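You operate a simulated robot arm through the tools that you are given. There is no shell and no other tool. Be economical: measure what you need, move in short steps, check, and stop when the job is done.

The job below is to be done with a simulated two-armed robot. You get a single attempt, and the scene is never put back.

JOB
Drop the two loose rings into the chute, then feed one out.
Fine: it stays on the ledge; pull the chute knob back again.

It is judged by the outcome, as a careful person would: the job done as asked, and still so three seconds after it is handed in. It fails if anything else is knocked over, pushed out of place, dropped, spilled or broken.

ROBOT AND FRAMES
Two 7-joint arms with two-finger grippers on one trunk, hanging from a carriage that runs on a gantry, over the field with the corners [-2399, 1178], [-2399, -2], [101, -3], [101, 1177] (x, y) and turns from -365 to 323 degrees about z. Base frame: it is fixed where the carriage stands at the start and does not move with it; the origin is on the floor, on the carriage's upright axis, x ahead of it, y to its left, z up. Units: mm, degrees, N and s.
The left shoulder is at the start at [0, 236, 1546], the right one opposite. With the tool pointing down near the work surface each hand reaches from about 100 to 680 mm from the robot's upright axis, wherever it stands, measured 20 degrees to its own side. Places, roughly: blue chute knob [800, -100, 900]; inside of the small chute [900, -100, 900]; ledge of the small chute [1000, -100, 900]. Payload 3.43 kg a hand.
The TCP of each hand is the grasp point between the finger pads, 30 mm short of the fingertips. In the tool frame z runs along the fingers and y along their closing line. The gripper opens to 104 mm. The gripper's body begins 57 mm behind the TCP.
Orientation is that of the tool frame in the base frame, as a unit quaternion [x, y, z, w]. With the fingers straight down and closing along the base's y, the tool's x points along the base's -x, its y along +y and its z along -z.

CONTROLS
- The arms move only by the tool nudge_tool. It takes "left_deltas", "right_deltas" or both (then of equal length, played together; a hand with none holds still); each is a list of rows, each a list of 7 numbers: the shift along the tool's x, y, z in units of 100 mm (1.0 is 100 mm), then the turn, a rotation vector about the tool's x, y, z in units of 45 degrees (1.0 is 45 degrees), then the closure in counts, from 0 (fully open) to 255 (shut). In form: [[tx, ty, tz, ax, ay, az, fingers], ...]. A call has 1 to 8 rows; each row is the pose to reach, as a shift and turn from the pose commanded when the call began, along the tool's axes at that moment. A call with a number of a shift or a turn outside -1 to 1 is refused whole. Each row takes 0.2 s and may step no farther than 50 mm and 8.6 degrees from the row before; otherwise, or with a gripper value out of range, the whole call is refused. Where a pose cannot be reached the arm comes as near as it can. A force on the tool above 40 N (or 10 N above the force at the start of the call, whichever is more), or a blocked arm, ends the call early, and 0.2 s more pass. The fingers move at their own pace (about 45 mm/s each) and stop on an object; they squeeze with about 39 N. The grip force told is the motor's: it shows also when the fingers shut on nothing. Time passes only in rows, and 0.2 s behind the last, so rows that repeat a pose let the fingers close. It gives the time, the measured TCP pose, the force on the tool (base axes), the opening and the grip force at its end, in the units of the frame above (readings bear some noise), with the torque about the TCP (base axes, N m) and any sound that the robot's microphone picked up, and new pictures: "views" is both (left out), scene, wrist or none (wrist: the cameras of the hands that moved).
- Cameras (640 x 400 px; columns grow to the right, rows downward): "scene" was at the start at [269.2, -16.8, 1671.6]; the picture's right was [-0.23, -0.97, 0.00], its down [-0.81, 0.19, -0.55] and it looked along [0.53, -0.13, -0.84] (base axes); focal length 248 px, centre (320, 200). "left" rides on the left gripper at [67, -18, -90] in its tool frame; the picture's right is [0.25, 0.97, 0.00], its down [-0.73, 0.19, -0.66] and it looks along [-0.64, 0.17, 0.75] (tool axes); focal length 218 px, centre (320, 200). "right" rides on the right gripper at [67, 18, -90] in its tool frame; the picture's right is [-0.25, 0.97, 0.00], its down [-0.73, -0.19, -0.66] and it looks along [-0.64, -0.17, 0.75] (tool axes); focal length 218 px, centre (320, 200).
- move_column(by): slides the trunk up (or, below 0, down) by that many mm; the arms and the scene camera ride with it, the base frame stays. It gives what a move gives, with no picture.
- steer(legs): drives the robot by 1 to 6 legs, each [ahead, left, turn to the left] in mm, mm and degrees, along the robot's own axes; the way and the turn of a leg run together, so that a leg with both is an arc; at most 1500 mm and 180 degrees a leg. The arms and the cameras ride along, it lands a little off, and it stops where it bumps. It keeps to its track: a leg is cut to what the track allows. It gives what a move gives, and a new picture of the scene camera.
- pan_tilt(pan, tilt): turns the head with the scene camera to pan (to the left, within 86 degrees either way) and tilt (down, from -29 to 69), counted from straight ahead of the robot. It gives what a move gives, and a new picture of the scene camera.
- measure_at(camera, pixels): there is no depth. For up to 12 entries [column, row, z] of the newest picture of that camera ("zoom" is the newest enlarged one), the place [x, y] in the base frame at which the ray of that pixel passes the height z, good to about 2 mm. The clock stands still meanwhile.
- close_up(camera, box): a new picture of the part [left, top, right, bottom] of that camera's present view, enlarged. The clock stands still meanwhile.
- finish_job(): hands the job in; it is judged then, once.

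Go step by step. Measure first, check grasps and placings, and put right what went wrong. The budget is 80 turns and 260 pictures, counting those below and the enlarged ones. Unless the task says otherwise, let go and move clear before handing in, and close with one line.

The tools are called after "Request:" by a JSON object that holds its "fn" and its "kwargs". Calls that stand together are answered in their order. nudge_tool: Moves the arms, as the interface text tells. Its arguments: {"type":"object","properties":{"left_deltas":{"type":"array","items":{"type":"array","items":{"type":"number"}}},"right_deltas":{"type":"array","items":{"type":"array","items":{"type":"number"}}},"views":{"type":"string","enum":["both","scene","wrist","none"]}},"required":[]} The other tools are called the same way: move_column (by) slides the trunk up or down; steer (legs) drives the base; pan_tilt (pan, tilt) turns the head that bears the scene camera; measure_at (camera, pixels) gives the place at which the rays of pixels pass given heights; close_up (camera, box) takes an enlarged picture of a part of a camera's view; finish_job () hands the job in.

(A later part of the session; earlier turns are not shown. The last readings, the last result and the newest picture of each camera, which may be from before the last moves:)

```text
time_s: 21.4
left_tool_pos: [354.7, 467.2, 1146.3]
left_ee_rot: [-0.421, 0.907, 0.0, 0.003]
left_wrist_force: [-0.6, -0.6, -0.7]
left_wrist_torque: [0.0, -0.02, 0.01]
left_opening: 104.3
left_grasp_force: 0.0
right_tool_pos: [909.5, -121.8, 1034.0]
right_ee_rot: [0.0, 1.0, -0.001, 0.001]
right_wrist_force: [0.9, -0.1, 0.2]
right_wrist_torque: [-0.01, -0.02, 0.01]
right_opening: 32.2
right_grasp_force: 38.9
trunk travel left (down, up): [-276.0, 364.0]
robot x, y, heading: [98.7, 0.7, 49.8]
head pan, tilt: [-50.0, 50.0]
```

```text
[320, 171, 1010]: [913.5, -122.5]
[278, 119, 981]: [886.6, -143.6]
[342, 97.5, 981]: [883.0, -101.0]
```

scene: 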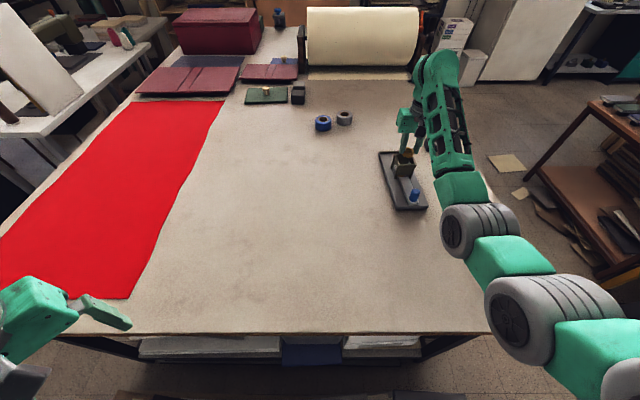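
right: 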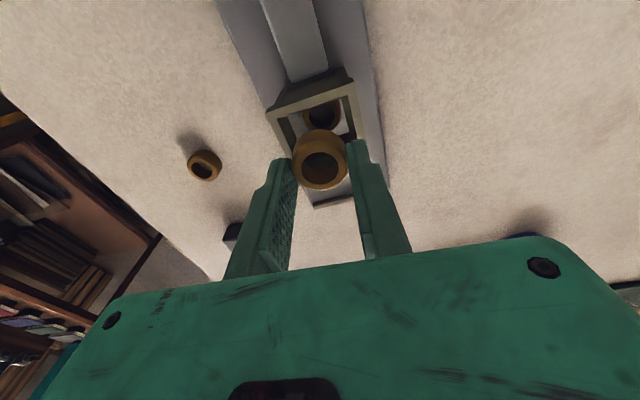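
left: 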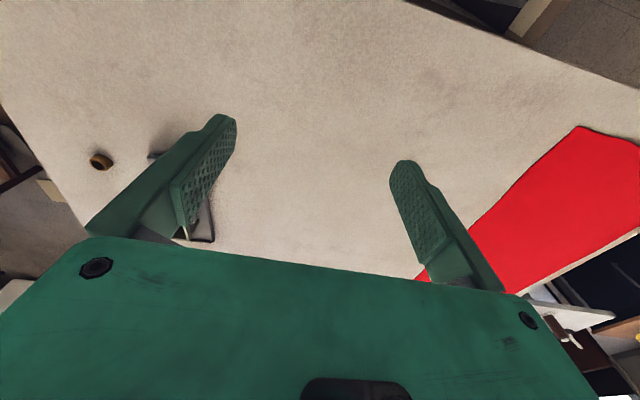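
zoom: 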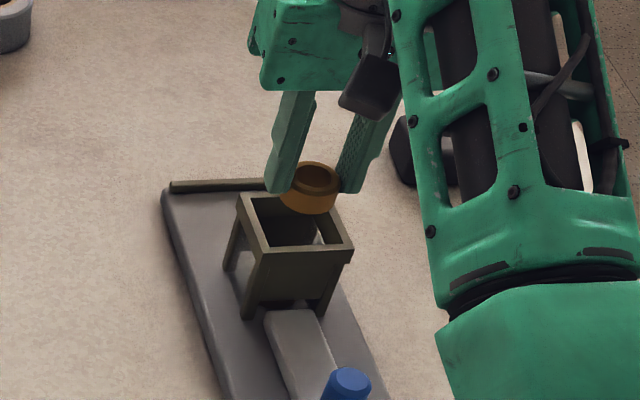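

The ring is about 3 mm too far forward, so I'll correct that, lower it into the mouth (TCP 1017) and release.

Request:
{"fn": "nudge_tool", "kwargs": {"right_deltas": [[0.03, 0.015, 0.05, 0, 0, 0, 230], [0.03, 0.015, 0.11, 0, 0, 0, 230], [0.03, 0.015, 0.17, 0, 0, 0, 230], [0.03, 0.015, 0.17, 0, 0, 0, 170], [0.03, 0.015, 0.17, 0, 0, 0, 140], [0.03, 0.015, 0.17, 0, 0, 0, 120], [0.03, 0.015, 0.17, 0, 0, 0, 120]], "views": "wrist"}}

Request:
{"fn": "close_up", "kwargs": {"camera": "right", "box": [240, 60, 400, 200]}}

```text
time_s: 23.0
left_tool_pos: [356.4, 466.8, 1148.1]
left_ee_rot: [-0.421, 0.907, 0.001, 0.003]
left_wrist_force: [0.1, -0.1, -0.7]
left_wrist_torque: [-0.01, 0.0, -0.02]
left_opening: 104.4
left_grasp_force: 0.0
right_tool_pos: [908.8, -120.3, 1016.1]
right_ee_rot: [0.001, 1.0, 0.0, 0.0]
right_wrist_force: [0.9, 0.9, 0.2]
right_wrist_torque: [0.02, -0.01, 0.01]
right_opening: 54.9
right_grasp_force: 0.1
trunk travel left (down, up): [-276.0, 364.0]
robot x, y, heading: [101.2, -1.1, 49.8]
head pan, tilt: [-50.0, 50.0]
```

right: 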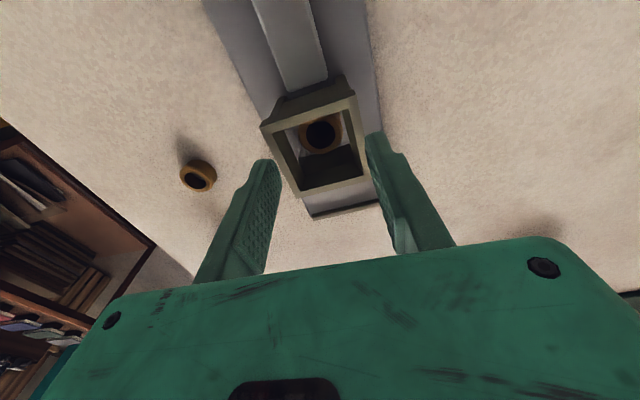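

```text
2.86 times, centred on (320, 130) of right
```

zoom: 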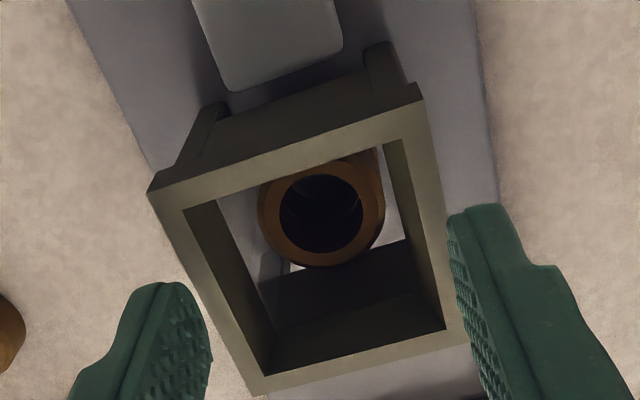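

The first ring is in and stacked flat. I'll lift clear and measure the second ring at (198,175).

Request:
{"fn": "nudge_tool", "kwargs": {"right_deltas": [[0, 0, -0.4, 0, 0, 0, 80], [0, -0.4, -0.4, 0, 0, 0, 80], [0, -0.8, -0.4, 0, 0, 0, 80], [0, -1, -0.4, 0, 0, 0, 80], [0, -1, -0.4, 0, 0, 0, 80]], "views": "wrist"}}

Request:
{"fn": "close_up", "kwargs": {"camera": "right", "box": [200, 80, 440, 240]}}

```text
time_s: 24.2
left_tool_pos: [355.1, 467.2, 1148.2]
left_ee_rot: [-0.422, 0.907, 0.0, 0.003]
left_wrist_force: [0.6, 0.2, 0.3]
left_wrist_torque: [0.02, -0.02, -0.02]
left_opening: 104.0
left_grasp_force: 0.0
right_tool_pos: [905.3, -221.6, 1054.1]
right_ee_rot: [0.0, 1.0, 0.0, 0.0]
right_wrist_force: [0.1, 0.1, -0.1]
right_wrist_torque: [-0.01, 0.01, 0.03]
right_opening: 71.4
right_grasp_force: 0.0
trunk travel left (down, up): [-276.0, 364.0]
robot x, y, heading: [99.1, -0.1, 49.8]
head pan, tilt: [-50.0, 50.0]
```

right: 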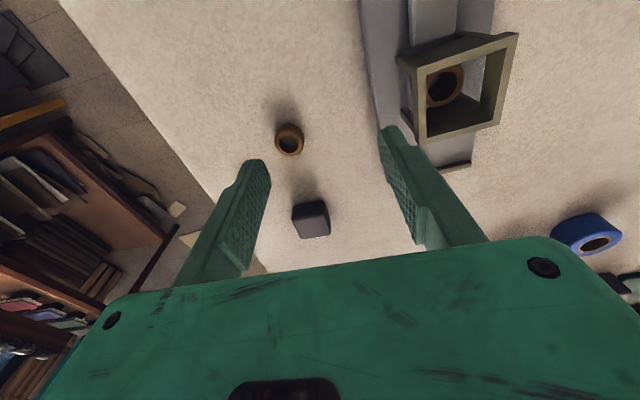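

```text
2.50 times, centred on (320, 160) of right
```

zoom: 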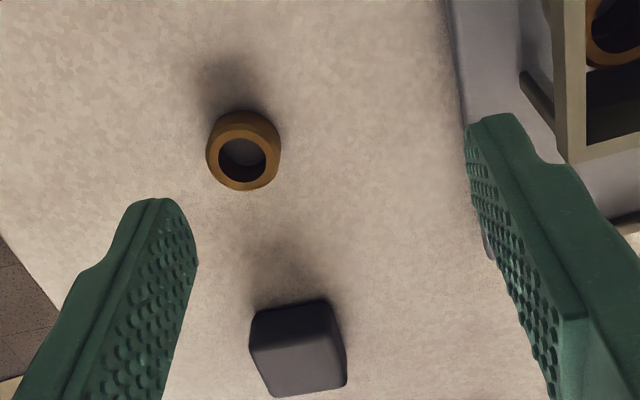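

Request:
{"fn": "measure_at", "kwargs": {"camera": "zoom", "pixels": [[242, 158, 909], [242, 158, 900], [298, 350, 920], [298, 302, 900], [346, 390, 925]]}}

```text
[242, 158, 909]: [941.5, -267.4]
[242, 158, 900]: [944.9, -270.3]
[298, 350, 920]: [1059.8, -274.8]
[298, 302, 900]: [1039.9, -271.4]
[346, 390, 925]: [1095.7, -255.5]
```

The second ring is at about (943,-268). I'll move above it and partway down to check centring.

Request:
{"fn": "nudge_tool", "kwargs": {"right_deltas": [[-0.2, -0.23, 0, 0, 0, 0, 80], [-0.38, -0.465, 0.1, 0, 0, 0, 80], [-0.38, -0.465, 0.4, 0, 0, 0, 80], [-0.38, -0.465, 0.7, 0, 0, 0, 80], [-0.38, -0.465, 0.9, 0, 0, 0, 80]], "views": "wrist"}}

Request:
{"fn": "close_up", "kwargs": {"camera": "right", "box": [240, 80, 400, 200]}}

```text
time_s: 25.4
left_tool_pos: [354.6, 467.6, 1148.6]
left_ee_rot: [-0.421, 0.907, 0.0, 0.002]
left_wrist_force: [-0.7, 0.0, 0.6]
left_wrist_torque: [-0.01, 0.02, 0.03]
left_opening: 103.9
left_grasp_force: 0.0
right_tool_pos: [945.9, -265.1, 966.6]
right_ee_rot: [0.001, 1.0, 0.001, 0.001]
right_wrist_force: [-0.1, -0.2, 0.1]
right_wrist_torque: [-0.01, 0.03, 0.01]
right_opening: 71.3
right_grasp_force: 0.1
trunk travel left (down, up): [-276.0, 364.0]
robot x, y, heading: [97.6, -3.7, 50.2]
head pan, tilt: [-50.0, 50.0]
```

right: 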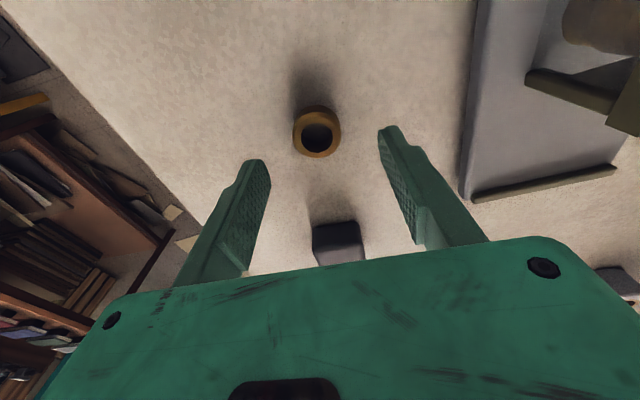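

```text
3.33 times, centred on (320, 140) of right
```

zoom: 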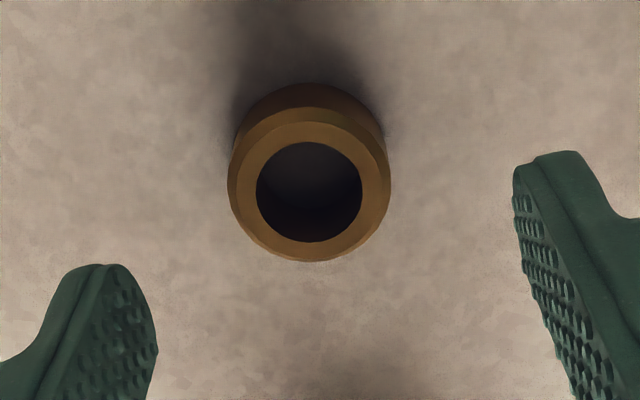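

Request:
{"fn": "measure_at", "kwargs": {"camera": "zoom", "pixels": [[309, 190, 909], [309, 190, 905]]}}

```text
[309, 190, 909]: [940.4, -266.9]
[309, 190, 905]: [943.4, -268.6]
```

I'll centre on (942.5,-267), descend slowly to 933 and close.

Request:
{"fn": "nudge_tool", "kwargs": {"right_deltas": [[0.03, -0.02, 0.1, 0, 0, 0, 80], [0.03, -0.02, 0.2, 0, 0, 0, 80], [0.03, -0.02, 0.28, 0, 0, 0, 80], [0.03, -0.02, 0.32, 0, 0, 0, 80], [0.03, -0.02, 0.33, 0, 0, 0, 160], [0.03, -0.02, 0.33, 0, 0, 0, 230], [0.03, -0.02, 0.33, 0, 0, 0, 230], [0.03, -0.02, 0.33, 0, 0, 0, 230]], "views": "wrist"}}

Request:
{"fn": "close_up", "kwargs": {"camera": "right", "box": [240, 80, 400, 200]}}

```text
time_s: 27.2
left_tool_pos: [356.0, 467.5, 1149.4]
left_ee_rot: [-0.42, 0.907, -0.001, 0.003]
left_wrist_force: [0.8, 1.0, -0.1]
left_wrist_torque: [0.01, -0.02, 0.01]
left_opening: 104.2
left_grasp_force: 0.0
right_tool_pos: [942.5, -267.8, 933.2]
right_ee_rot: [0.001, 1.0, 0.0, 0.001]
right_wrist_force: [0.6, 0.0, -0.2]
right_wrist_torque: [0.04, 0.02, 0.0]
right_opening: 32.0
right_grasp_force: 39.1
trunk travel left (down, up): [-276.0, 364.0]
robot x, y, heading: [100.4, -1.0, 49.7]
head pan, tilt: [-50.0, 50.0]
```

right: 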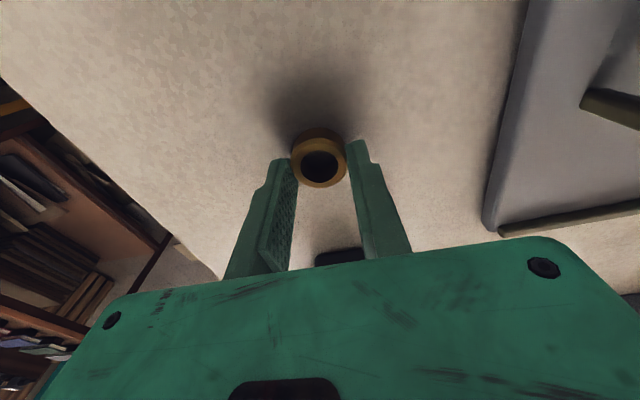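

```text
3.33 times, centred on (320, 140) of right
```

zoom: 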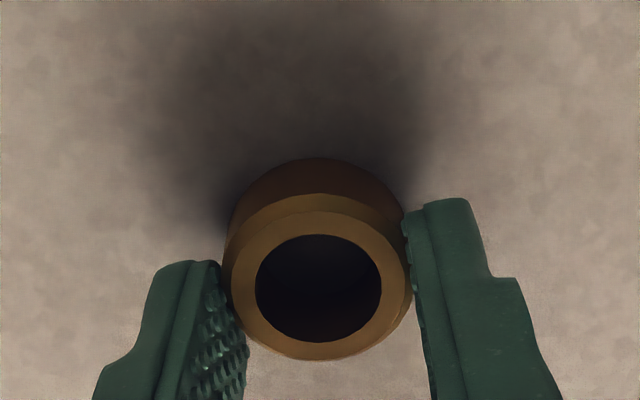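

The second ring is held the same way (32 mm, 39 N). I'll lift it and carry it over the hopper.

Request:
{"fn": "nudge_tool", "kwargs": {"right_deltas": [[0, 0, -0.3, 0, 0, 0, 230], [0, 0, -0.7, 0, 0, 0, 230], [0, 0, -1, 0, 0, 0, 230]], "views": "none"}}

Request:
{"fn": "nudge_tool", "kwargs": {"right_deltas": [[0, 0.1, -0.25, 0, 0, 0, 230], [0.15, 0.45, -0.25, 0, 0, 0, 230], [0.3, 0.8, -0.25, 0, 0, 0, 230], [0.34, 1, -0.25, 0, 0, 0, 230]], "views": "none"}}

Request:
{"fn": "nudge_tool", "kwargs": {"right_deltas": [[0, 0.3, 0, 0, 0, 0, 230], [0, 0.465, 0.05, 0, 0, 0, 230], [0, 0.465, 0.15, 0, 0, 0, 230], [0, 0.465, 0.22, 0, 0, 0, 230], [0, 0.465, 0.22, 0, 0, 0, 230]], "views": "wrist"}}

Request:
{"fn": "close_up", "kwargs": {"camera": "right", "box": [240, 80, 400, 200]}}

Request:
{"fn": "measure_at", "kwargs": {"camera": "right", "pixels": [[320, 171, 1010]]}}

```text
time_s: 28.0
left_tool_pos: [355.4, 467.2, 1147.2]
left_ee_rot: [-0.421, 0.907, 0.0, 0.003]
left_wrist_force: [-0.6, 0.5, -0.4]
left_wrist_torque: [-0.02, 0.0, 0.0]
left_opening: 104.1
left_grasp_force: 0.1
right_tool_pos: [943.5, -268.3, 1033.4]
right_ee_rot: [0.001, 1.0, 0.0, 0.0]
right_wrist_force: [0.4, -0.3, -0.4]
right_wrist_torque: [0.01, -0.01, 0.03]
right_opening: 32.2
right_grasp_force: 38.6
trunk travel left (down, up): [-276.0, 364.0]
robot x, y, heading: [99.6, -0.3, 49.8]
head pan, tilt: [-50.0, 50.0]
```

```text
time_s: 29.0
left_tool_pos: [354.8, 467.9, 1148.5]
left_ee_rot: [-0.421, 0.907, 0.001, 0.003]
left_wrist_force: [-0.1, -0.2, 0.6]
left_wrist_torque: [0.0, -0.05, 0.02]
left_opening: 104.0
left_grasp_force: 0.0
right_tool_pos: [908.1, -168.7, 1059.3]
right_ee_rot: [0.001, 1.0, 0.001, 0.0]
right_wrist_force: [0.0, -0.4, -0.9]
right_wrist_torque: [-0.02, 0.02, 0.01]
right_opening: 32.2
right_grasp_force: 39.1
trunk travel left (down, up): [-276.0, 364.0]
robot x, y, heading: [101.0, -2.1, 49.8]
head pan, tilt: [-50.0, 50.0]
```

```text
time_s: 30.2
left_tool_pos: [356.1, 468.0, 1147.3]
left_ee_rot: [-0.421, 0.907, 0.0, 0.003]
left_wrist_force: [-0.4, 0.2, 0.1]
left_wrist_torque: [-0.03, -0.01, -0.06]
left_opening: 104.0
left_grasp_force: 0.0
right_tool_pos: [908.3, -122.3, 1036.6]
right_ee_rot: [0.0, 1.0, 0.0, 0.0]
right_wrist_force: [0.0, -0.5, 0.0]
right_wrist_torque: [0.02, -0.01, 0.03]
right_opening: 32.1
right_grasp_force: 38.8
trunk travel left (down, up): [-276.0, 364.0]
robot x, y, heading: [100.1, -1.5, 49.7]
head pan, tilt: [-50.0, 50.0]
```

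right: 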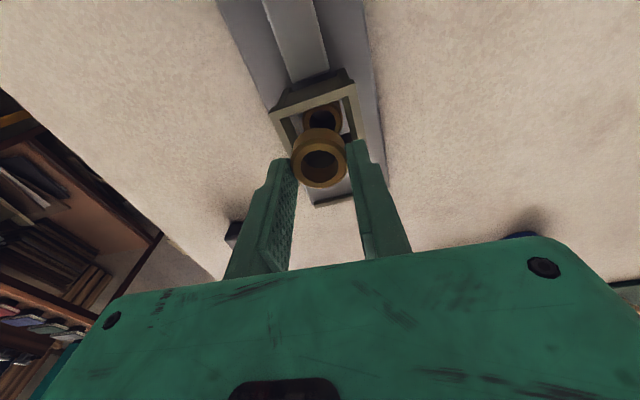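

```text
3.33 times, centred on (320, 140) of right
```

zoom: 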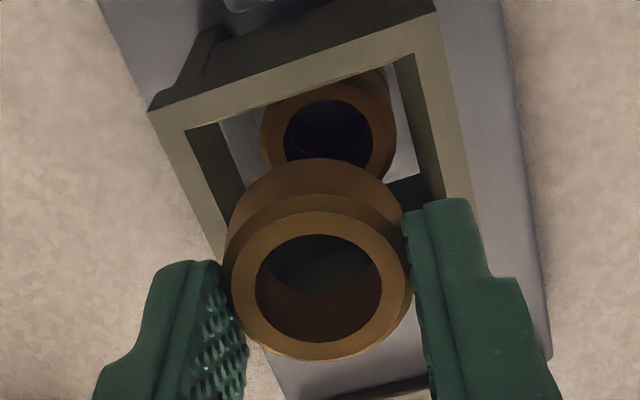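

```text
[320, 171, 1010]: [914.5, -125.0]
```

The alignment matches the first drop apart from about 2 mm in y. I'll lower it and release.

Request:
{"fn": "nudge_tool", "kwargs": {"right_deltas": [[0, 0.015, 0.06, 0, 0, 0, 230], [0, 0.015, 0.12, 0, 0, 0, 230], [0, 0.015, 0.2, 0, 0, 0, 230], [0, 0.015, 0.2, 0, 0, 0, 170], [0, 0.015, 0.2, 0, 0, 0, 140], [0, 0.015, 0.2, 0, 0, 0, 120], [0, 0.015, 0.2, 0, 0, 0, 120]], "views": "wrist"}}

Request:
{"fn": "close_up", "kwargs": {"camera": "right", "box": [240, 60, 400, 200]}}

```text
time_s: 31.8
left_tool_pos: [354.9, 466.3, 1148.0]
left_ee_rot: [-0.421, 0.907, 0.0, 0.003]
left_wrist_force: [0.0, -0.4, 1.1]
left_wrist_torque: [0.0, 0.0, 0.01]
left_opening: 104.0
left_grasp_force: 0.2
right_tool_pos: [908.9, -121.0, 1016.2]
right_ee_rot: [0.001, 1.0, 0.0, 0.001]
right_wrist_force: [-0.3, 0.5, -0.3]
right_wrist_torque: [0.0, 0.03, 0.01]
right_opening: 55.1
right_grasp_force: 0.1
trunk travel left (down, up): [-276.0, 364.0]
robot x, y, heading: [98.5, -1.6, 49.4]
head pan, tilt: [-50.0, 50.0]
```

right: 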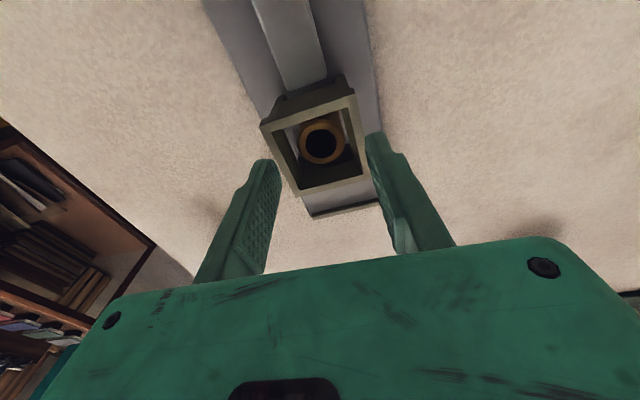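

```text
2.86 times, centred on (320, 130) of right
```

zoom: 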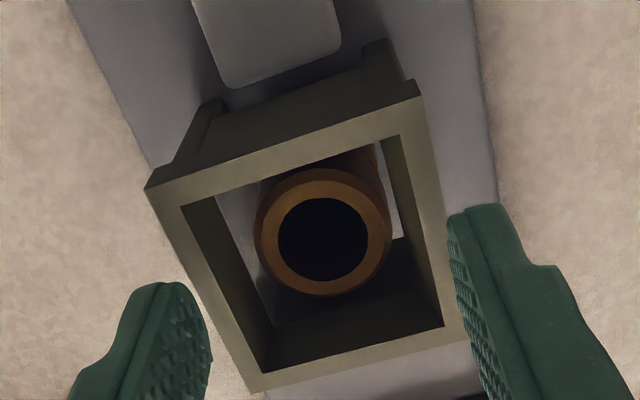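

All three rings are stacked in the hopper. I'll lift and go back over the knob.

Request:
{"fn": "nudge_tool", "kwargs": {"right_deltas": [[0, 0, -0.4, 0, 0, 0, 80], [0.3, 0, -0.5, 0, 0, 0, 80], [0.7, 0, -0.5, 0, 0, 0, 80], [1, 0, -0.5, 0, 0, 0, 80], [1, 0, -0.5, 0, 0, 0, 80]], "views": "both"}}

Request:
{"fn": "close_up", "kwargs": {"camera": "right", "box": [200, 40, 440, 220]}}

Request:
{"fn": "close_up", "kwargs": {"camera": "scene", "box": [370, 135, 450, 215]}}

```text
time_s: 33.0
left_tool_pos: [355.4, 466.8, 1148.3]
left_ee_rot: [-0.421, 0.907, 0.0, 0.003]
left_wrist_force: [-0.4, 1.2, -0.1]
left_wrist_torque: [-0.01, 0.0, 0.03]
left_opening: 103.7
left_grasp_force: 0.1
right_tool_pos: [808.1, -120.7, 1066.3]
right_ee_rot: [0.001, 1.0, -0.001, 0.0]
right_wrist_force: [-0.4, -1.2, 0.4]
right_wrist_torque: [0.0, 0.0, -0.02]
right_opening: 71.2
right_grasp_force: 0.1
trunk travel left (down, up): [-276.0, 364.0]
robot x, y, heading: [99.9, 3.7, 49.9]
head pan, tilt: [-50.0, 50.0]
```

scene: 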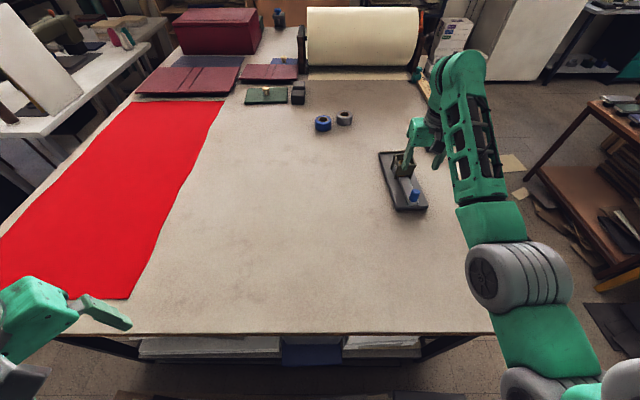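
right: 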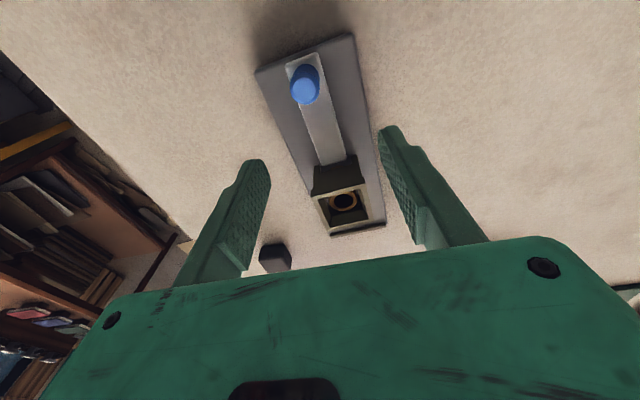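

```text
2.22 times, centred on (320, 130) of right
```

zoom: 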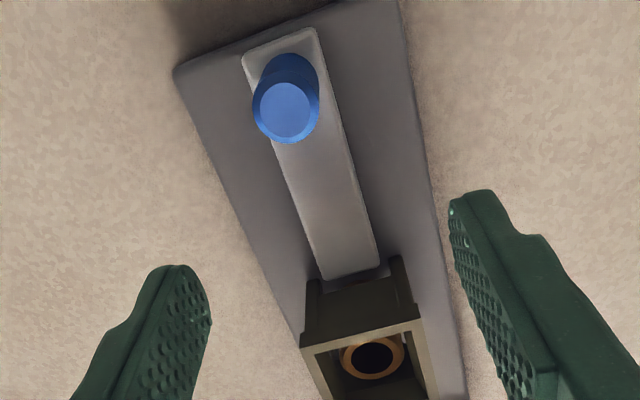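

```text
5.00 times, centred on (410, 175) of scene
```

zoom: 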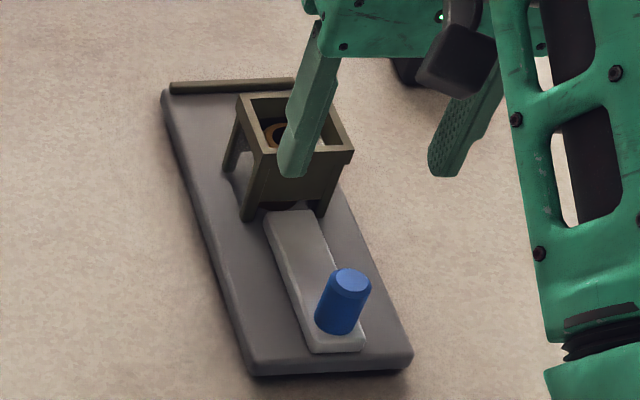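

I'll triangulate the knob top.

Request:
{"fn": "measure_at", "kwargs": {"camera": "right", "pixels": [[304.7, 90.4, 940], [304.7, 90.4, 950], [304.7, 90.4, 960], [304.7, 90.4, 970], [290, 90, 955], [319, 90, 955]]}}

Request:
{"fn": "measure_at", "kwargs": {"camera": "zoom", "pixels": [[349, 280, 940], [349, 280, 950], [349, 280, 960], [349, 280, 970], [300, 212, 910], [340, 350, 910]]}}

```text
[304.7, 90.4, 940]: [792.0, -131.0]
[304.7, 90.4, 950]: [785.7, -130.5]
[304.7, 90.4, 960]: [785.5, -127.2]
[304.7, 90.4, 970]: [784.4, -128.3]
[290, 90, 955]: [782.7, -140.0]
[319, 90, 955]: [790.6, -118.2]
```

```text
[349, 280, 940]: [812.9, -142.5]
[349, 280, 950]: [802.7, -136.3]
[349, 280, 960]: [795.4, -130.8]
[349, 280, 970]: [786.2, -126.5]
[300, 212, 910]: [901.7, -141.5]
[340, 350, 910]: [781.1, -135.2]
```

The knob top is at about (786,-128,967) and about 23 mm wide. I'll descend around it with the fingers open and check before gripping.

Request:
{"fn": "nudge_tool", "kwargs": {"right_deltas": [[0.22, -0.07, 0, 0, 0, 0, 80], [0.22, -0.07, 0.3, 0, 0, 0, 80], [0.22, -0.07, 0.6, 0, 0, 0, 80], [0.22, -0.07, 0.85, 0, 0, 0, 80]], "views": "both"}}

Request:
{"fn": "close_up", "kwargs": {"camera": "right", "box": [200, 40, 440, 220]}}

```text
time_s: 34.0
left_tool_pos: [355.6, 468.5, 1147.4]
left_ee_rot: [-0.421, 0.907, 0.001, 0.003]
left_wrist_force: [0.5, 0.5, 0.7]
left_wrist_torque: [-0.01, 0.03, 0.02]
left_opening: 104.2
left_grasp_force: 0.1
right_tool_pos: [784.9, -127.6, 979.9]
right_ee_rot: [-0.001, 1.0, 0.0, 0.0]
right_wrist_force: [0.9, 0.6, 0.2]
right_wrist_torque: [0.03, 0.0, -0.02]
right_opening: 71.5
right_grasp_force: 0.1
trunk travel left (down, up): [-276.0, 364.0]
robot x, y, heading: [98.0, -1.9, 49.7]
head pan, tilt: [-50.0, 50.0]
```

scene: 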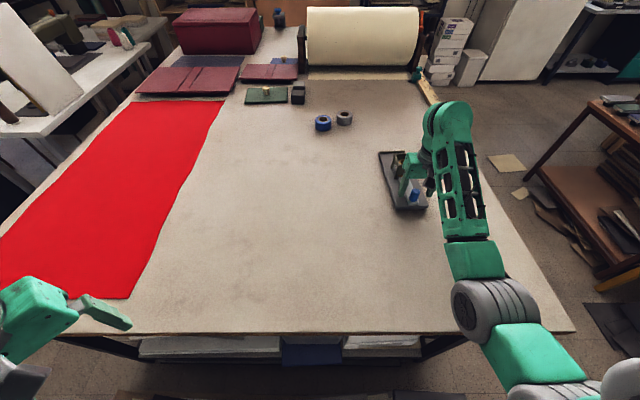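
right: 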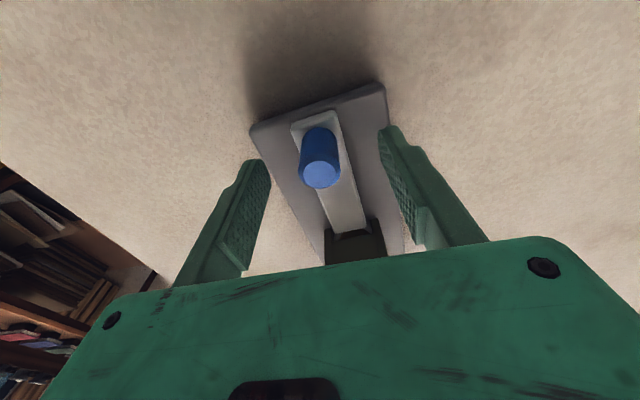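

```text
2.22 times, centred on (320, 130) of right
```

zoom: 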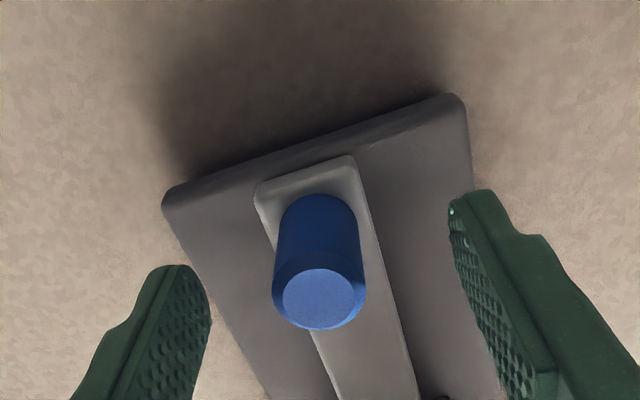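

Request:
{"fn": "measure_at", "kwargs": {"camera": "zoom", "pixels": [[319, 300, 967], [273, 285, 960], [366, 285, 960]]}}

```text
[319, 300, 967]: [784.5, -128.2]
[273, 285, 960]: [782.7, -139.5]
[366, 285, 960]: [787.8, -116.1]
```

The knob is centred under the TCP at (784.5,-128). I'll descend 22 mm and grip it.

Request:
{"fn": "nudge_tool", "kwargs": {"right_deltas": [[0, 0, 0.1, 0, 0, 0, 80], [0, 0, 0.2, 0, 0, 0, 140], [0, 0, 0.22, 0, 0, 0, 200], [0, 0, 0.22, 0, 0, 0, 230], [0, 0, 0.22, 0, 0, 0, 230], [0, 0, 0.22, 0, 0, 0, 230]], "views": "wrist"}}

```text
time_s: 35.4
left_tool_pos: [353.7, 467.7, 1147.9]
left_ee_rot: [-0.421, 0.907, 0.001, 0.003]
left_wrist_force: [0.8, 0.6, -0.6]
left_wrist_torque: [0.01, -0.02, 0.02]
left_opening: 103.8
left_grasp_force: 0.1
right_tool_pos: [785.7, -128.5, 957.7]
right_ee_rot: [-0.001, 1.0, 0.0, 0.001]
right_wrist_force: [0.9, 1.2, 0.4]
right_wrist_torque: [0.09, -0.19, 0.97]
right_opening: 32.6
right_grasp_force: 38.6
trunk travel left (down, up): [-276.0, 364.0]
robot x, y, heading: [101.8, -1.3, 49.7]
head pan, tilt: [-50.0, 50.0]
```

right: 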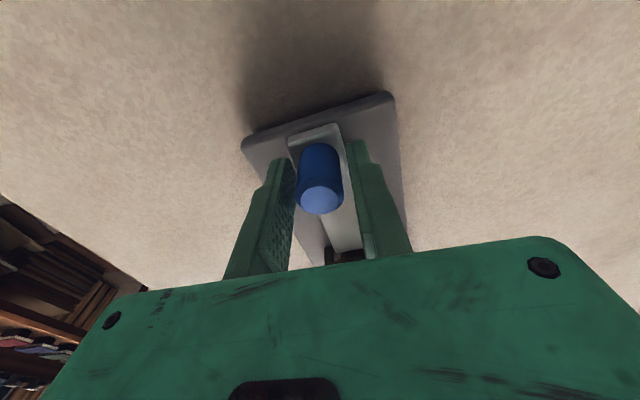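

The opening is 32.6 mm, wider than the knob, so the tips may be pinching the slide plate. I'll look closely.

Request:
{"fn": "close_up", "kwargs": {"camera": "right", "box": [240, 90, 400, 270]}}

Request:
{"fn": "close_up", "kwargs": {"camera": "scene", "box": [370, 135, 450, 215]}}

```text
2.22 times, centred on (320, 180) of right
```

zoom: 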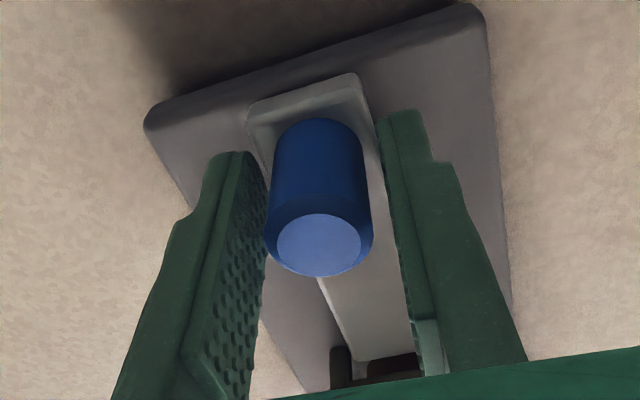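

```text
5.00 times, centred on (410, 175) of scene
```

zoom: 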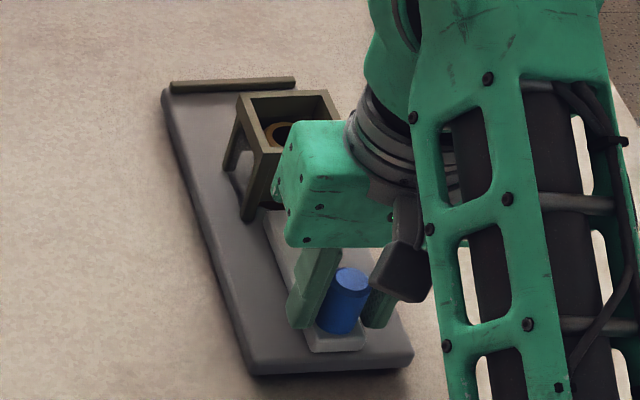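

The tips have caught the slide plate's edges. I'll open, raise 14 mm and grip only the knob.

Request:
{"fn": "nudge_tool", "kwargs": {"right_deltas": [[0, 0, 0, 0, 0, 0, 140], [0, 0, 0, 0, 0, 0, 120], [0, 0, -0.07, 0, 0, 0, 120], [0, 0, -0.14, 0, 0, 0, 120], [0, 0, -0.14, 0, 0, 0, 230], [0, 0, -0.14, 0, 0, 0, 230], [0, 0, -0.14, 0, 0, 0, 230]], "views": "wrist"}}

Request:
{"fn": "close_up", "kwargs": {"camera": "right", "box": [240, 90, 400, 270]}}

```text
time_s: 37.0
left_tool_pos: [354.8, 467.2, 1147.4]
left_ee_rot: [-0.421, 0.907, 0.0, 0.003]
left_wrist_force: [-0.1, 0.5, -0.1]
left_wrist_torque: [0.01, 0.0, 0.0]
left_opening: 103.8
left_grasp_force: 0.1
right_tool_pos: [785.8, -126.4, 972.4]
right_ee_rot: [0.0, 1.0, 0.0, 0.0]
right_wrist_force: [-0.4, 0.5, -0.3]
right_wrist_torque: [-0.29, -0.08, -0.04]
right_opening: 23.3
right_grasp_force: 34.6
trunk travel left (down, up): [-276.0, 364.0]
robot x, y, heading: [100.4, 1.0, 49.8]
head pan, tilt: [-50.0, 50.0]
```

right: 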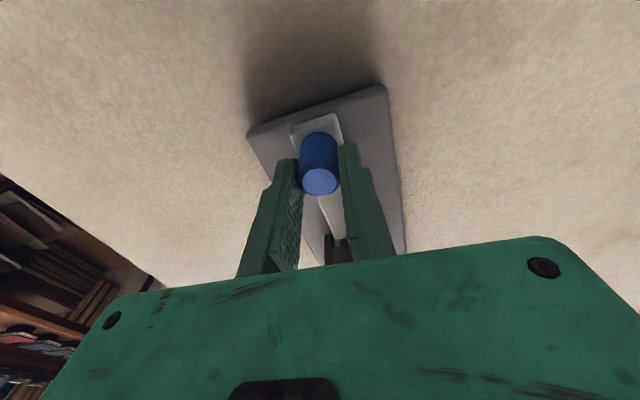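

```text
2.22 times, centred on (320, 180) of right
```

zoom: 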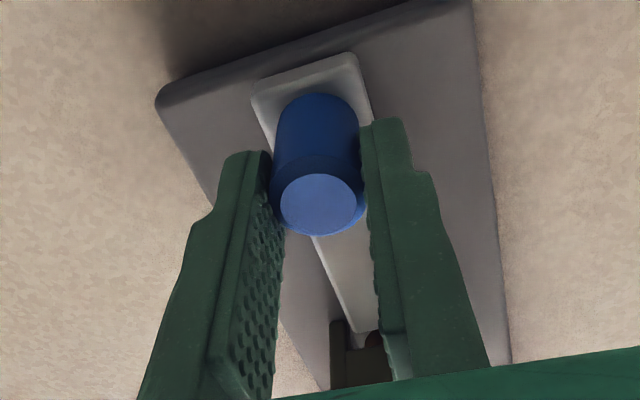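

The knob is gripped at 23 mm. I'll push it forward 50 mm along the chute's axis, watching the force.

Request:
{"fn": "nudge_tool", "kwargs": {"right_deltas": [[-0.08, 0.004, 0, 0, 0, 0, 230], [-0.16, 0.008, 0, 0, 0, 0, 230], [-0.24, 0.012, 0, 0, 0, 0, 230], [-0.32, 0.016, 0, 0, 0, 0, 230], [-0.4, 0.02, 0, 0, 0, 0, 230], [-0.5, 0.025, 0, 0, 0, 0, 230]], "views": "both"}}

Request:
{"fn": "close_up", "kwargs": {"camera": "scene", "box": [370, 135, 450, 215]}}

```text
time_s: 38.4
left_tool_pos: [355.3, 467.9, 1148.4]
left_ee_rot: [-0.42, 0.907, 0.001, 0.003]
left_wrist_force: [-1.1, 0.5, -0.3]
left_wrist_torque: [0.01, -0.01, 0.04]
left_opening: 104.1
left_grasp_force: 0.1
right_tool_pos: [837.0, -123.7, 972.7]
right_ee_rot: [0.0, 1.0, 0.001, 0.001]
right_wrist_force: [0.5, 4.1, 3.7]
right_wrist_torque: [-0.34, 0.73, -0.17]
right_opening: 23.0
right_grasp_force: 38.7
trunk travel left (down, up): [-276.0, 364.0]
robot x, y, heading: [103.1, -2.4, 49.9]
head pan, tilt: [-50.0, 50.0]
```

scene: 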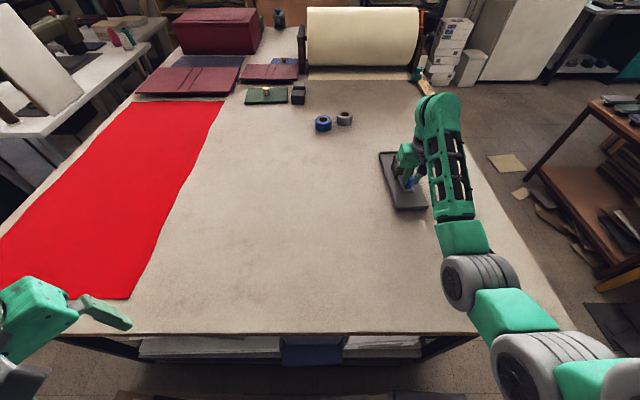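
right: 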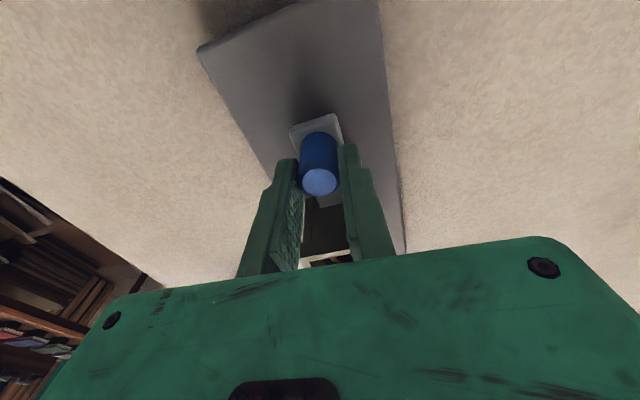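

```text
5.00 times, centred on (410, 175) of scene
```

zoom: 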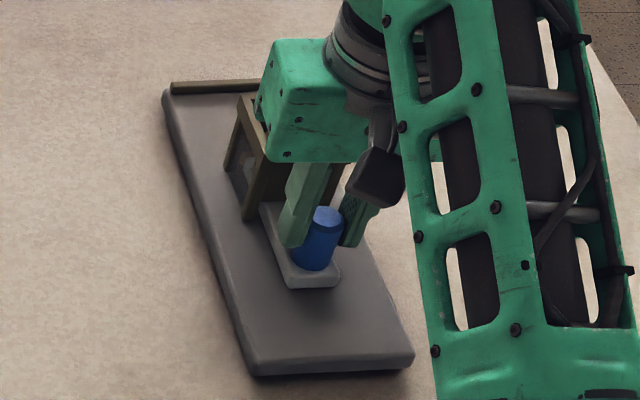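

It slid smoothly with almost no resistance, but the ledge is hidden by the hand. I'll push on in small steps and watch for a stop.

Request:
{"fn": "nudge_tool", "kwargs": {"right_deltas": [[-0.04, 0.002, 0, 0, 0, 0, 230], [-0.08, 0.004, 0, 0, 0, 0, 230], [-0.12, 0.006, 0, 0, 0, 0, 230]], "views": "both"}}

Request:
{"fn": "close_up", "kwargs": {"camera": "scene", "box": [370, 135, 450, 215]}}

Request:
{"fn": "close_up", "kwargs": {"camera": "right", "box": [240, 150, 400, 270]}}

```text
time_s: 39.2
left_tool_pos: [355.2, 468.9, 1148.2]
left_ee_rot: [-0.421, 0.907, 0.001, 0.003]
left_wrist_force: [-0.3, -0.5, -0.5]
left_wrist_torque: [0.02, 0.0, -0.01]
left_opening: 103.8
left_grasp_force: 0.0
right_tool_pos: [848.8, -124.5, 972.1]
right_ee_rot: [0.0, 1.0, 0.001, 0.0]
right_wrist_force: [-0.4, 3.9, -0.3]
right_wrist_torque: [-0.41, -0.33, 0.0]
right_opening: 23.0
right_grasp_force: 39.0
trunk travel left (down, up): [-276.0, 364.0]
robot x, y, heading: [100.4, -0.2, 49.9]
head pan, tilt: [-50.0, 50.0]
```

scene: 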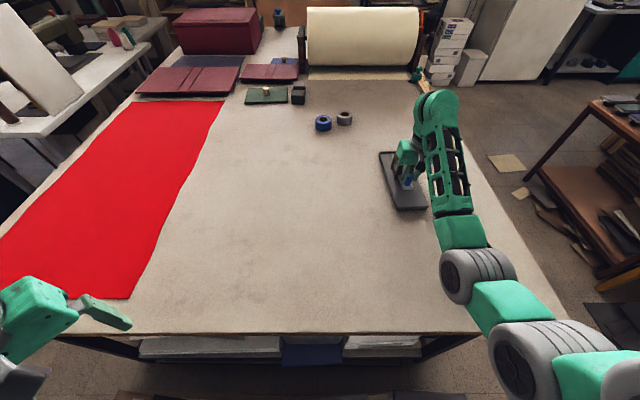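
right: 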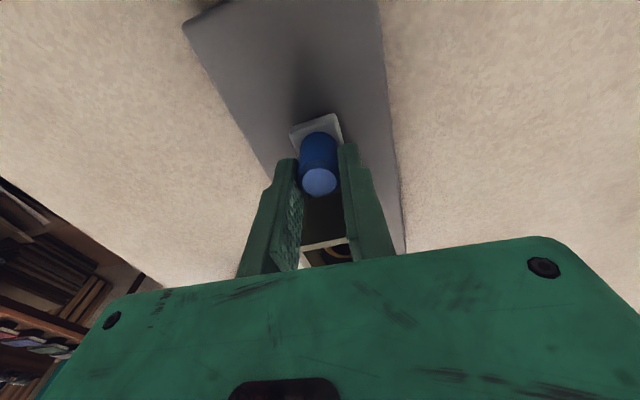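

```text
5.00 times, centred on (410, 175) of scene
```

zoom: 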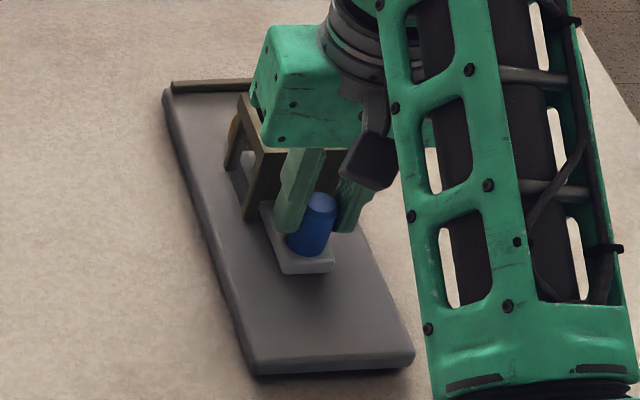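

```text
3.33 times, centred on (320, 210) of right
```

zoom: 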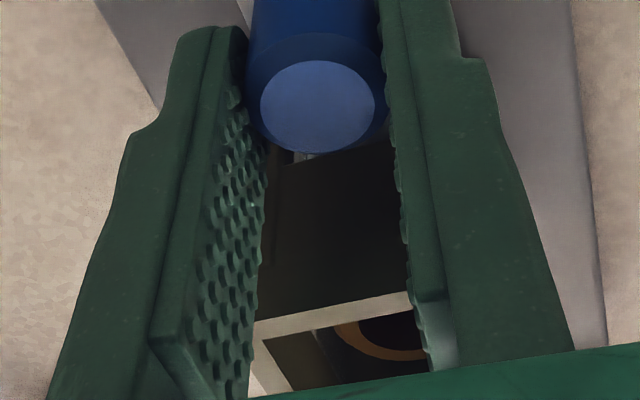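

An orange ring edge now shows beyond the hopper's far leg at zoom (235,130). I'll measure it.

Request:
{"fn": "close_up", "kwargs": {"camera": "scene", "box": [395, 140, 425, 165]}}

Request:
{"fn": "measure_at", "kwargs": {"camera": "scene", "pixels": [[392.5, 161, 910], [392.5, 161, 925], [394, 158, 925]]}}

Request:
{"fn": "close_up", "kwargs": {"camera": "scene", "box": [380, 145, 410, 170]}}

```text
16.00 times, centred on (410, 152) of scene
```

zoom: 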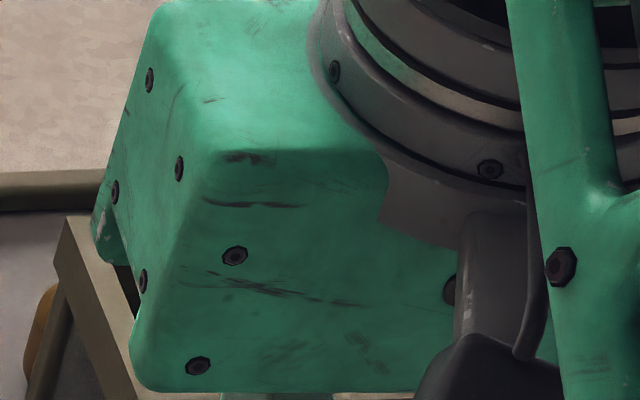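

```text
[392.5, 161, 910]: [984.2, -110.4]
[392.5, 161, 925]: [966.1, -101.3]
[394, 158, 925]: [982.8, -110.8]
```

```text
16.00 times, centred on (395, 158) of scene
```

zoom: 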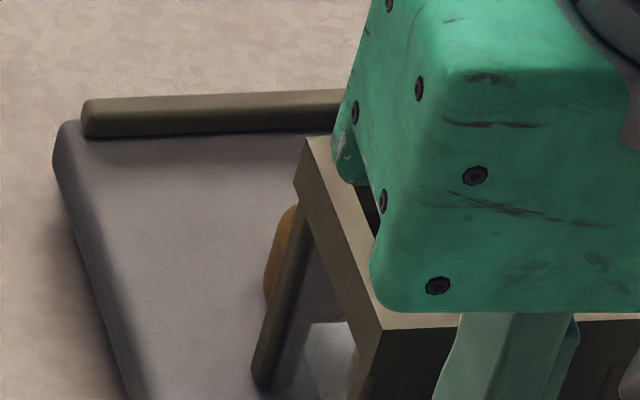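

The ring's edge is at about (978,-104), so its centre is near x 975, fully past the hopper (outer face at 940). I'll push 6 mm more for margin, then pull the knob back to its start.

Request:
{"fn": "nudge_tool", "kwargs": {"right_deltas": [[-0.03, 0.002, 0, 0, 0, 0, 230], [-0.06, 0.004, 0, 0, 0, 0, 230], [-0.06, 0.004, 0, 0, 0, 0, 230]], "views": "none"}}

Request:
{"fn": "close_up", "kwargs": {"camera": "scene", "box": [380, 145, 410, 170]}}

```text
time_s: 40.0
left_tool_pos: [355.1, 468.4, 1148.4]
left_ee_rot: [-0.421, 0.907, 0.0, 0.003]
left_wrist_force: [0.2, -0.5, 0.4]
left_wrist_torque: [-0.01, -0.03, 0.02]
left_opening: 103.9
left_grasp_force: 0.3
right_tool_pos: [854.8, -123.5, 971.8]
right_ee_rot: [0.002, 1.0, 0.001, 0.0]
right_wrist_force: [-0.6, 4.8, 0.9]
right_wrist_torque: [-0.36, 0.25, -0.13]
right_opening: 23.1
right_grasp_force: 39.0
trunk travel left (down, up): [-276.0, 364.0]
robot x, y, heading: [101.2, -0.9, 49.6]
head pan, tilt: [-50.0, 50.0]
```

```text
16.00 times, centred on (395, 158) of scene
```

zoom: 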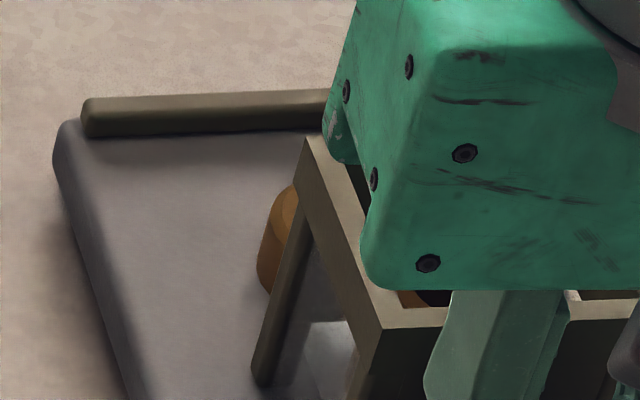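

The ring moved forward and the chute stayed put. Now I'll pull the knob back 69 mm.

Request:
{"fn": "nudge_tool", "kwargs": {"right_deltas": [[0.1, -0.004, 0, 0, 0, 0, 230], [0.2, -0.008, 0, 0, 0, 0, 230], [0.3, -0.012, 0, 0, 0, 0, 230], [0.4, -0.018, 0, 0, 0, 0, 230], [0.5, -0.023, 0, 0, 0, 0, 230], [0.6, -0.028, 0, 0, 0, 0, 230], [0.69, -0.032, 0, 0, 0, 0, 230], [0.69, -0.032, 0, 0, 0, 0, 230]], "views": "both"}}

Request:
{"fn": "close_up", "kwargs": {"camera": "scene", "box": [370, 135, 450, 215]}}

```text
time_s: 41.8
left_tool_pos: [355.3, 468.7, 1148.3]
left_ee_rot: [-0.421, 0.907, 0.001, 0.003]
left_wrist_force: [0.4, -0.5, -0.4]
left_wrist_torque: [-0.05, 0.02, -0.01]
left_opening: 103.9
left_grasp_force: 0.1
right_tool_pos: [784.6, -126.1, 973.0]
right_ee_rot: [0.0, 1.0, 0.0, 0.0]
right_wrist_force: [6.3, -2.0, -0.1]
right_wrist_torque: [0.2, 0.21, -0.02]
right_opening: 23.2
right_grasp_force: 38.4
trunk travel left (down, up): [-276.0, 364.0]
robot x, y, heading: [102.5, 2.3, 49.6]
head pan, tilt: [-50.0, 50.0]
```

scene: 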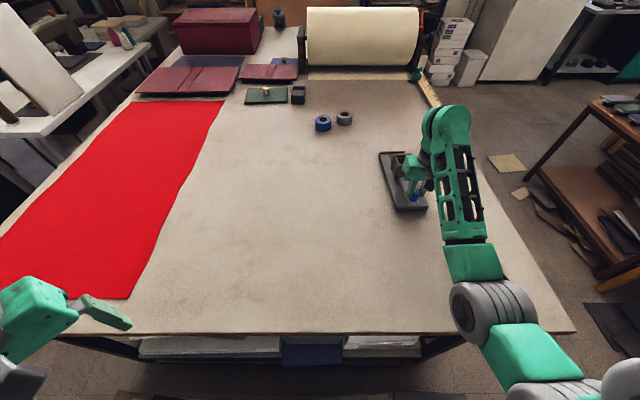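
right: 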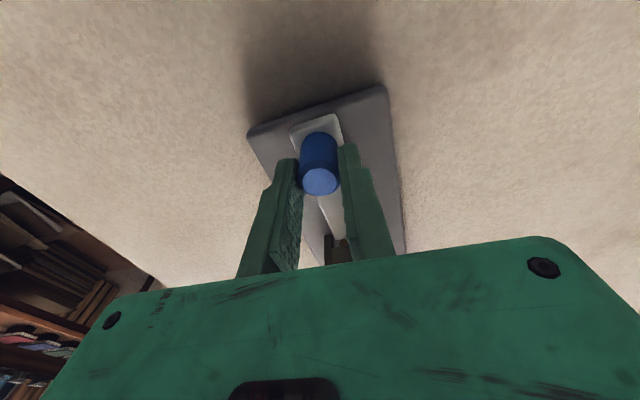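

```text
5.00 times, centred on (410, 175) of scene
```

zoom: 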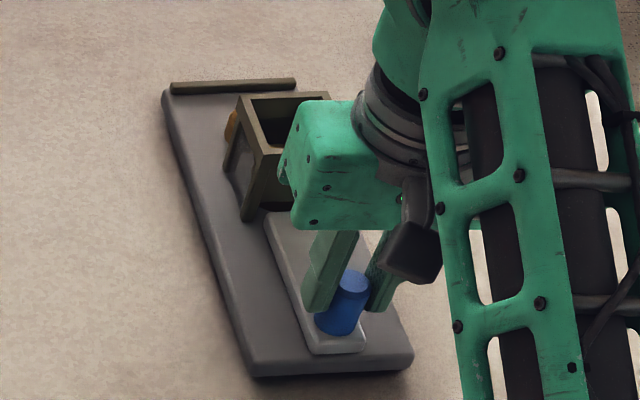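

The knob is back at its rear stop (784.6, +6 N) and the ring stayed on the ledge. I'll release, lift clear and swing aside to inspect.

Request:
{"fn": "nudge_tool", "kwargs": {"right_deltas": [[0, 0, 0, 0, 0, 0, 160], [0, 0, 0, 0, 0, 0, 110], [0, 0, -0.05, 0, 0, 0, 110], [0, 0, -0.4, 0, 0, 0, 110], [0, 0, -0.8, 0, 0, 0, 110], [0, 0, -1, 0, 0, 0, 110]], "views": "none"}}

Request:
{"fn": "nudge_tool", "kwargs": {"right_deltas": [[0, -0.4, 0, 0, 0, 0, 110], [0, -0.8, 0, 0, 0, 0, 110], [0, -1, 0, 0, 0, 0, 110]], "views": "none"}}

Request:
{"fn": "nudge_tool", "kwargs": {"right_deltas": [[0.3, -0.4, 0, 0, 0, 0, 110], [0.5, -0.6, 0, 0, 0, 0, 110]], "views": "both"}}

Request:
{"fn": "close_up", "kwargs": {"camera": "scene", "box": [370, 135, 450, 215]}}

```text
time_s: 43.2
left_tool_pos: [355.7, 467.7, 1147.6]
left_ee_rot: [-0.42, 0.907, 0.0, 0.003]
left_wrist_force: [0.2, -0.8, -0.9]
left_wrist_torque: [0.03, 0.01, -0.01]
left_opening: 103.9
left_grasp_force: 0.1
right_tool_pos: [786.3, -128.7, 1071.5]
right_ee_rot: [0.001, 1.0, 0.0, 0.0]
right_wrist_force: [0.3, -0.9, 0.1]
right_wrist_torque: [0.0, -0.02, 0.01]
right_opening: 59.2
right_grasp_force: 0.1
trunk travel left (down, up): [-276.0, 364.0]
robot x, y, heading: [101.4, -0.8, 49.6]
head pan, tilt: [-50.0, 50.0]
```

```text
time_s: 44.0
left_tool_pos: [356.1, 467.1, 1148.3]
left_ee_rot: [-0.422, 0.907, 0.0, 0.002]
left_wrist_force: [0.1, 0.7, -0.4]
left_wrist_torque: [0.02, 0.01, 0.01]
left_opening: 104.1
left_grasp_force: 0.1
right_tool_pos: [785.0, -229.4, 1070.4]
right_ee_rot: [0.0, 1.0, 0.0, 0.001]
right_wrist_force: [-0.1, 0.2, 1.1]
right_wrist_torque: [0.0, -0.03, -0.01]
right_opening: 59.1
right_grasp_force: 0.2
trunk travel left (down, up): [-276.0, 364.0]
robot x, y, heading: [98.5, 1.2, 49.8]
head pan, tilt: [-50.0, 50.0]
```

```text
time_s: 44.6
left_tool_pos: [354.3, 468.1, 1147.5]
left_ee_rot: [-0.421, 0.907, 0.0, 0.003]
left_wrist_force: [-0.2, 1.0, -0.4]
left_wrist_torque: [0.02, -0.02, -0.01]
left_opening: 104.0
left_grasp_force: 0.2
right_tool_pos: [746.8, -292.0, 1058.7]
right_ee_rot: [0.0, 1.0, 0.0, 0.001]
right_wrist_force: [-0.3, 0.1, 0.3]
right_wrist_torque: [0.02, -0.02, 0.01]
right_opening: 59.3
right_grasp_force: 0.0
right hand out of reach, approached as far as the arm can: row 1, 2
trunk travel left (down, up): [-276.0, 364.0]
robot x, y, heading: [98.9, 2.0, 49.9]
head pan, tilt: [-50.0, 50.0]
```

scene: 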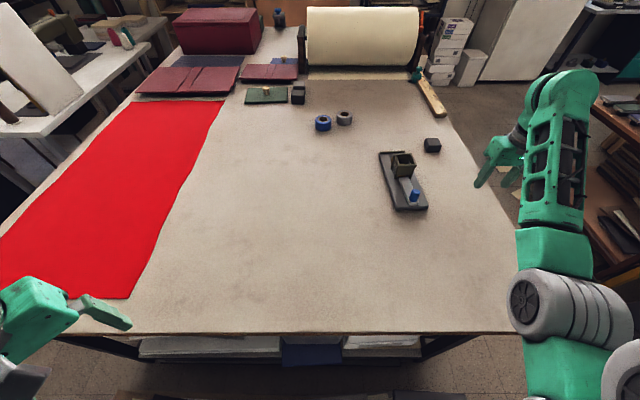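
right: 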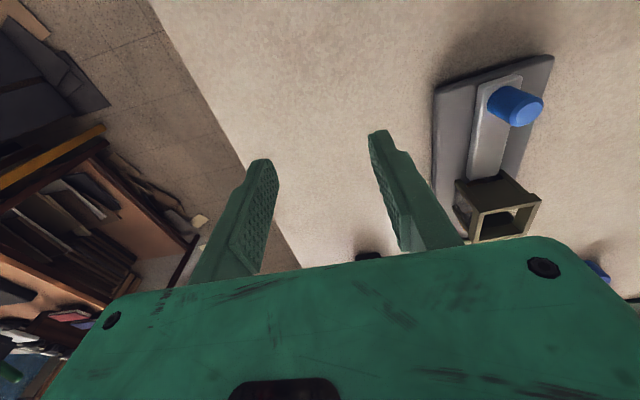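

```text
5.00 times, centred on (410, 175) of scene
```

zoom: 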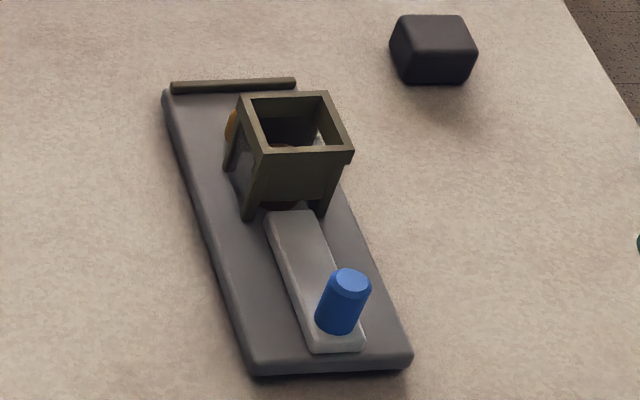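

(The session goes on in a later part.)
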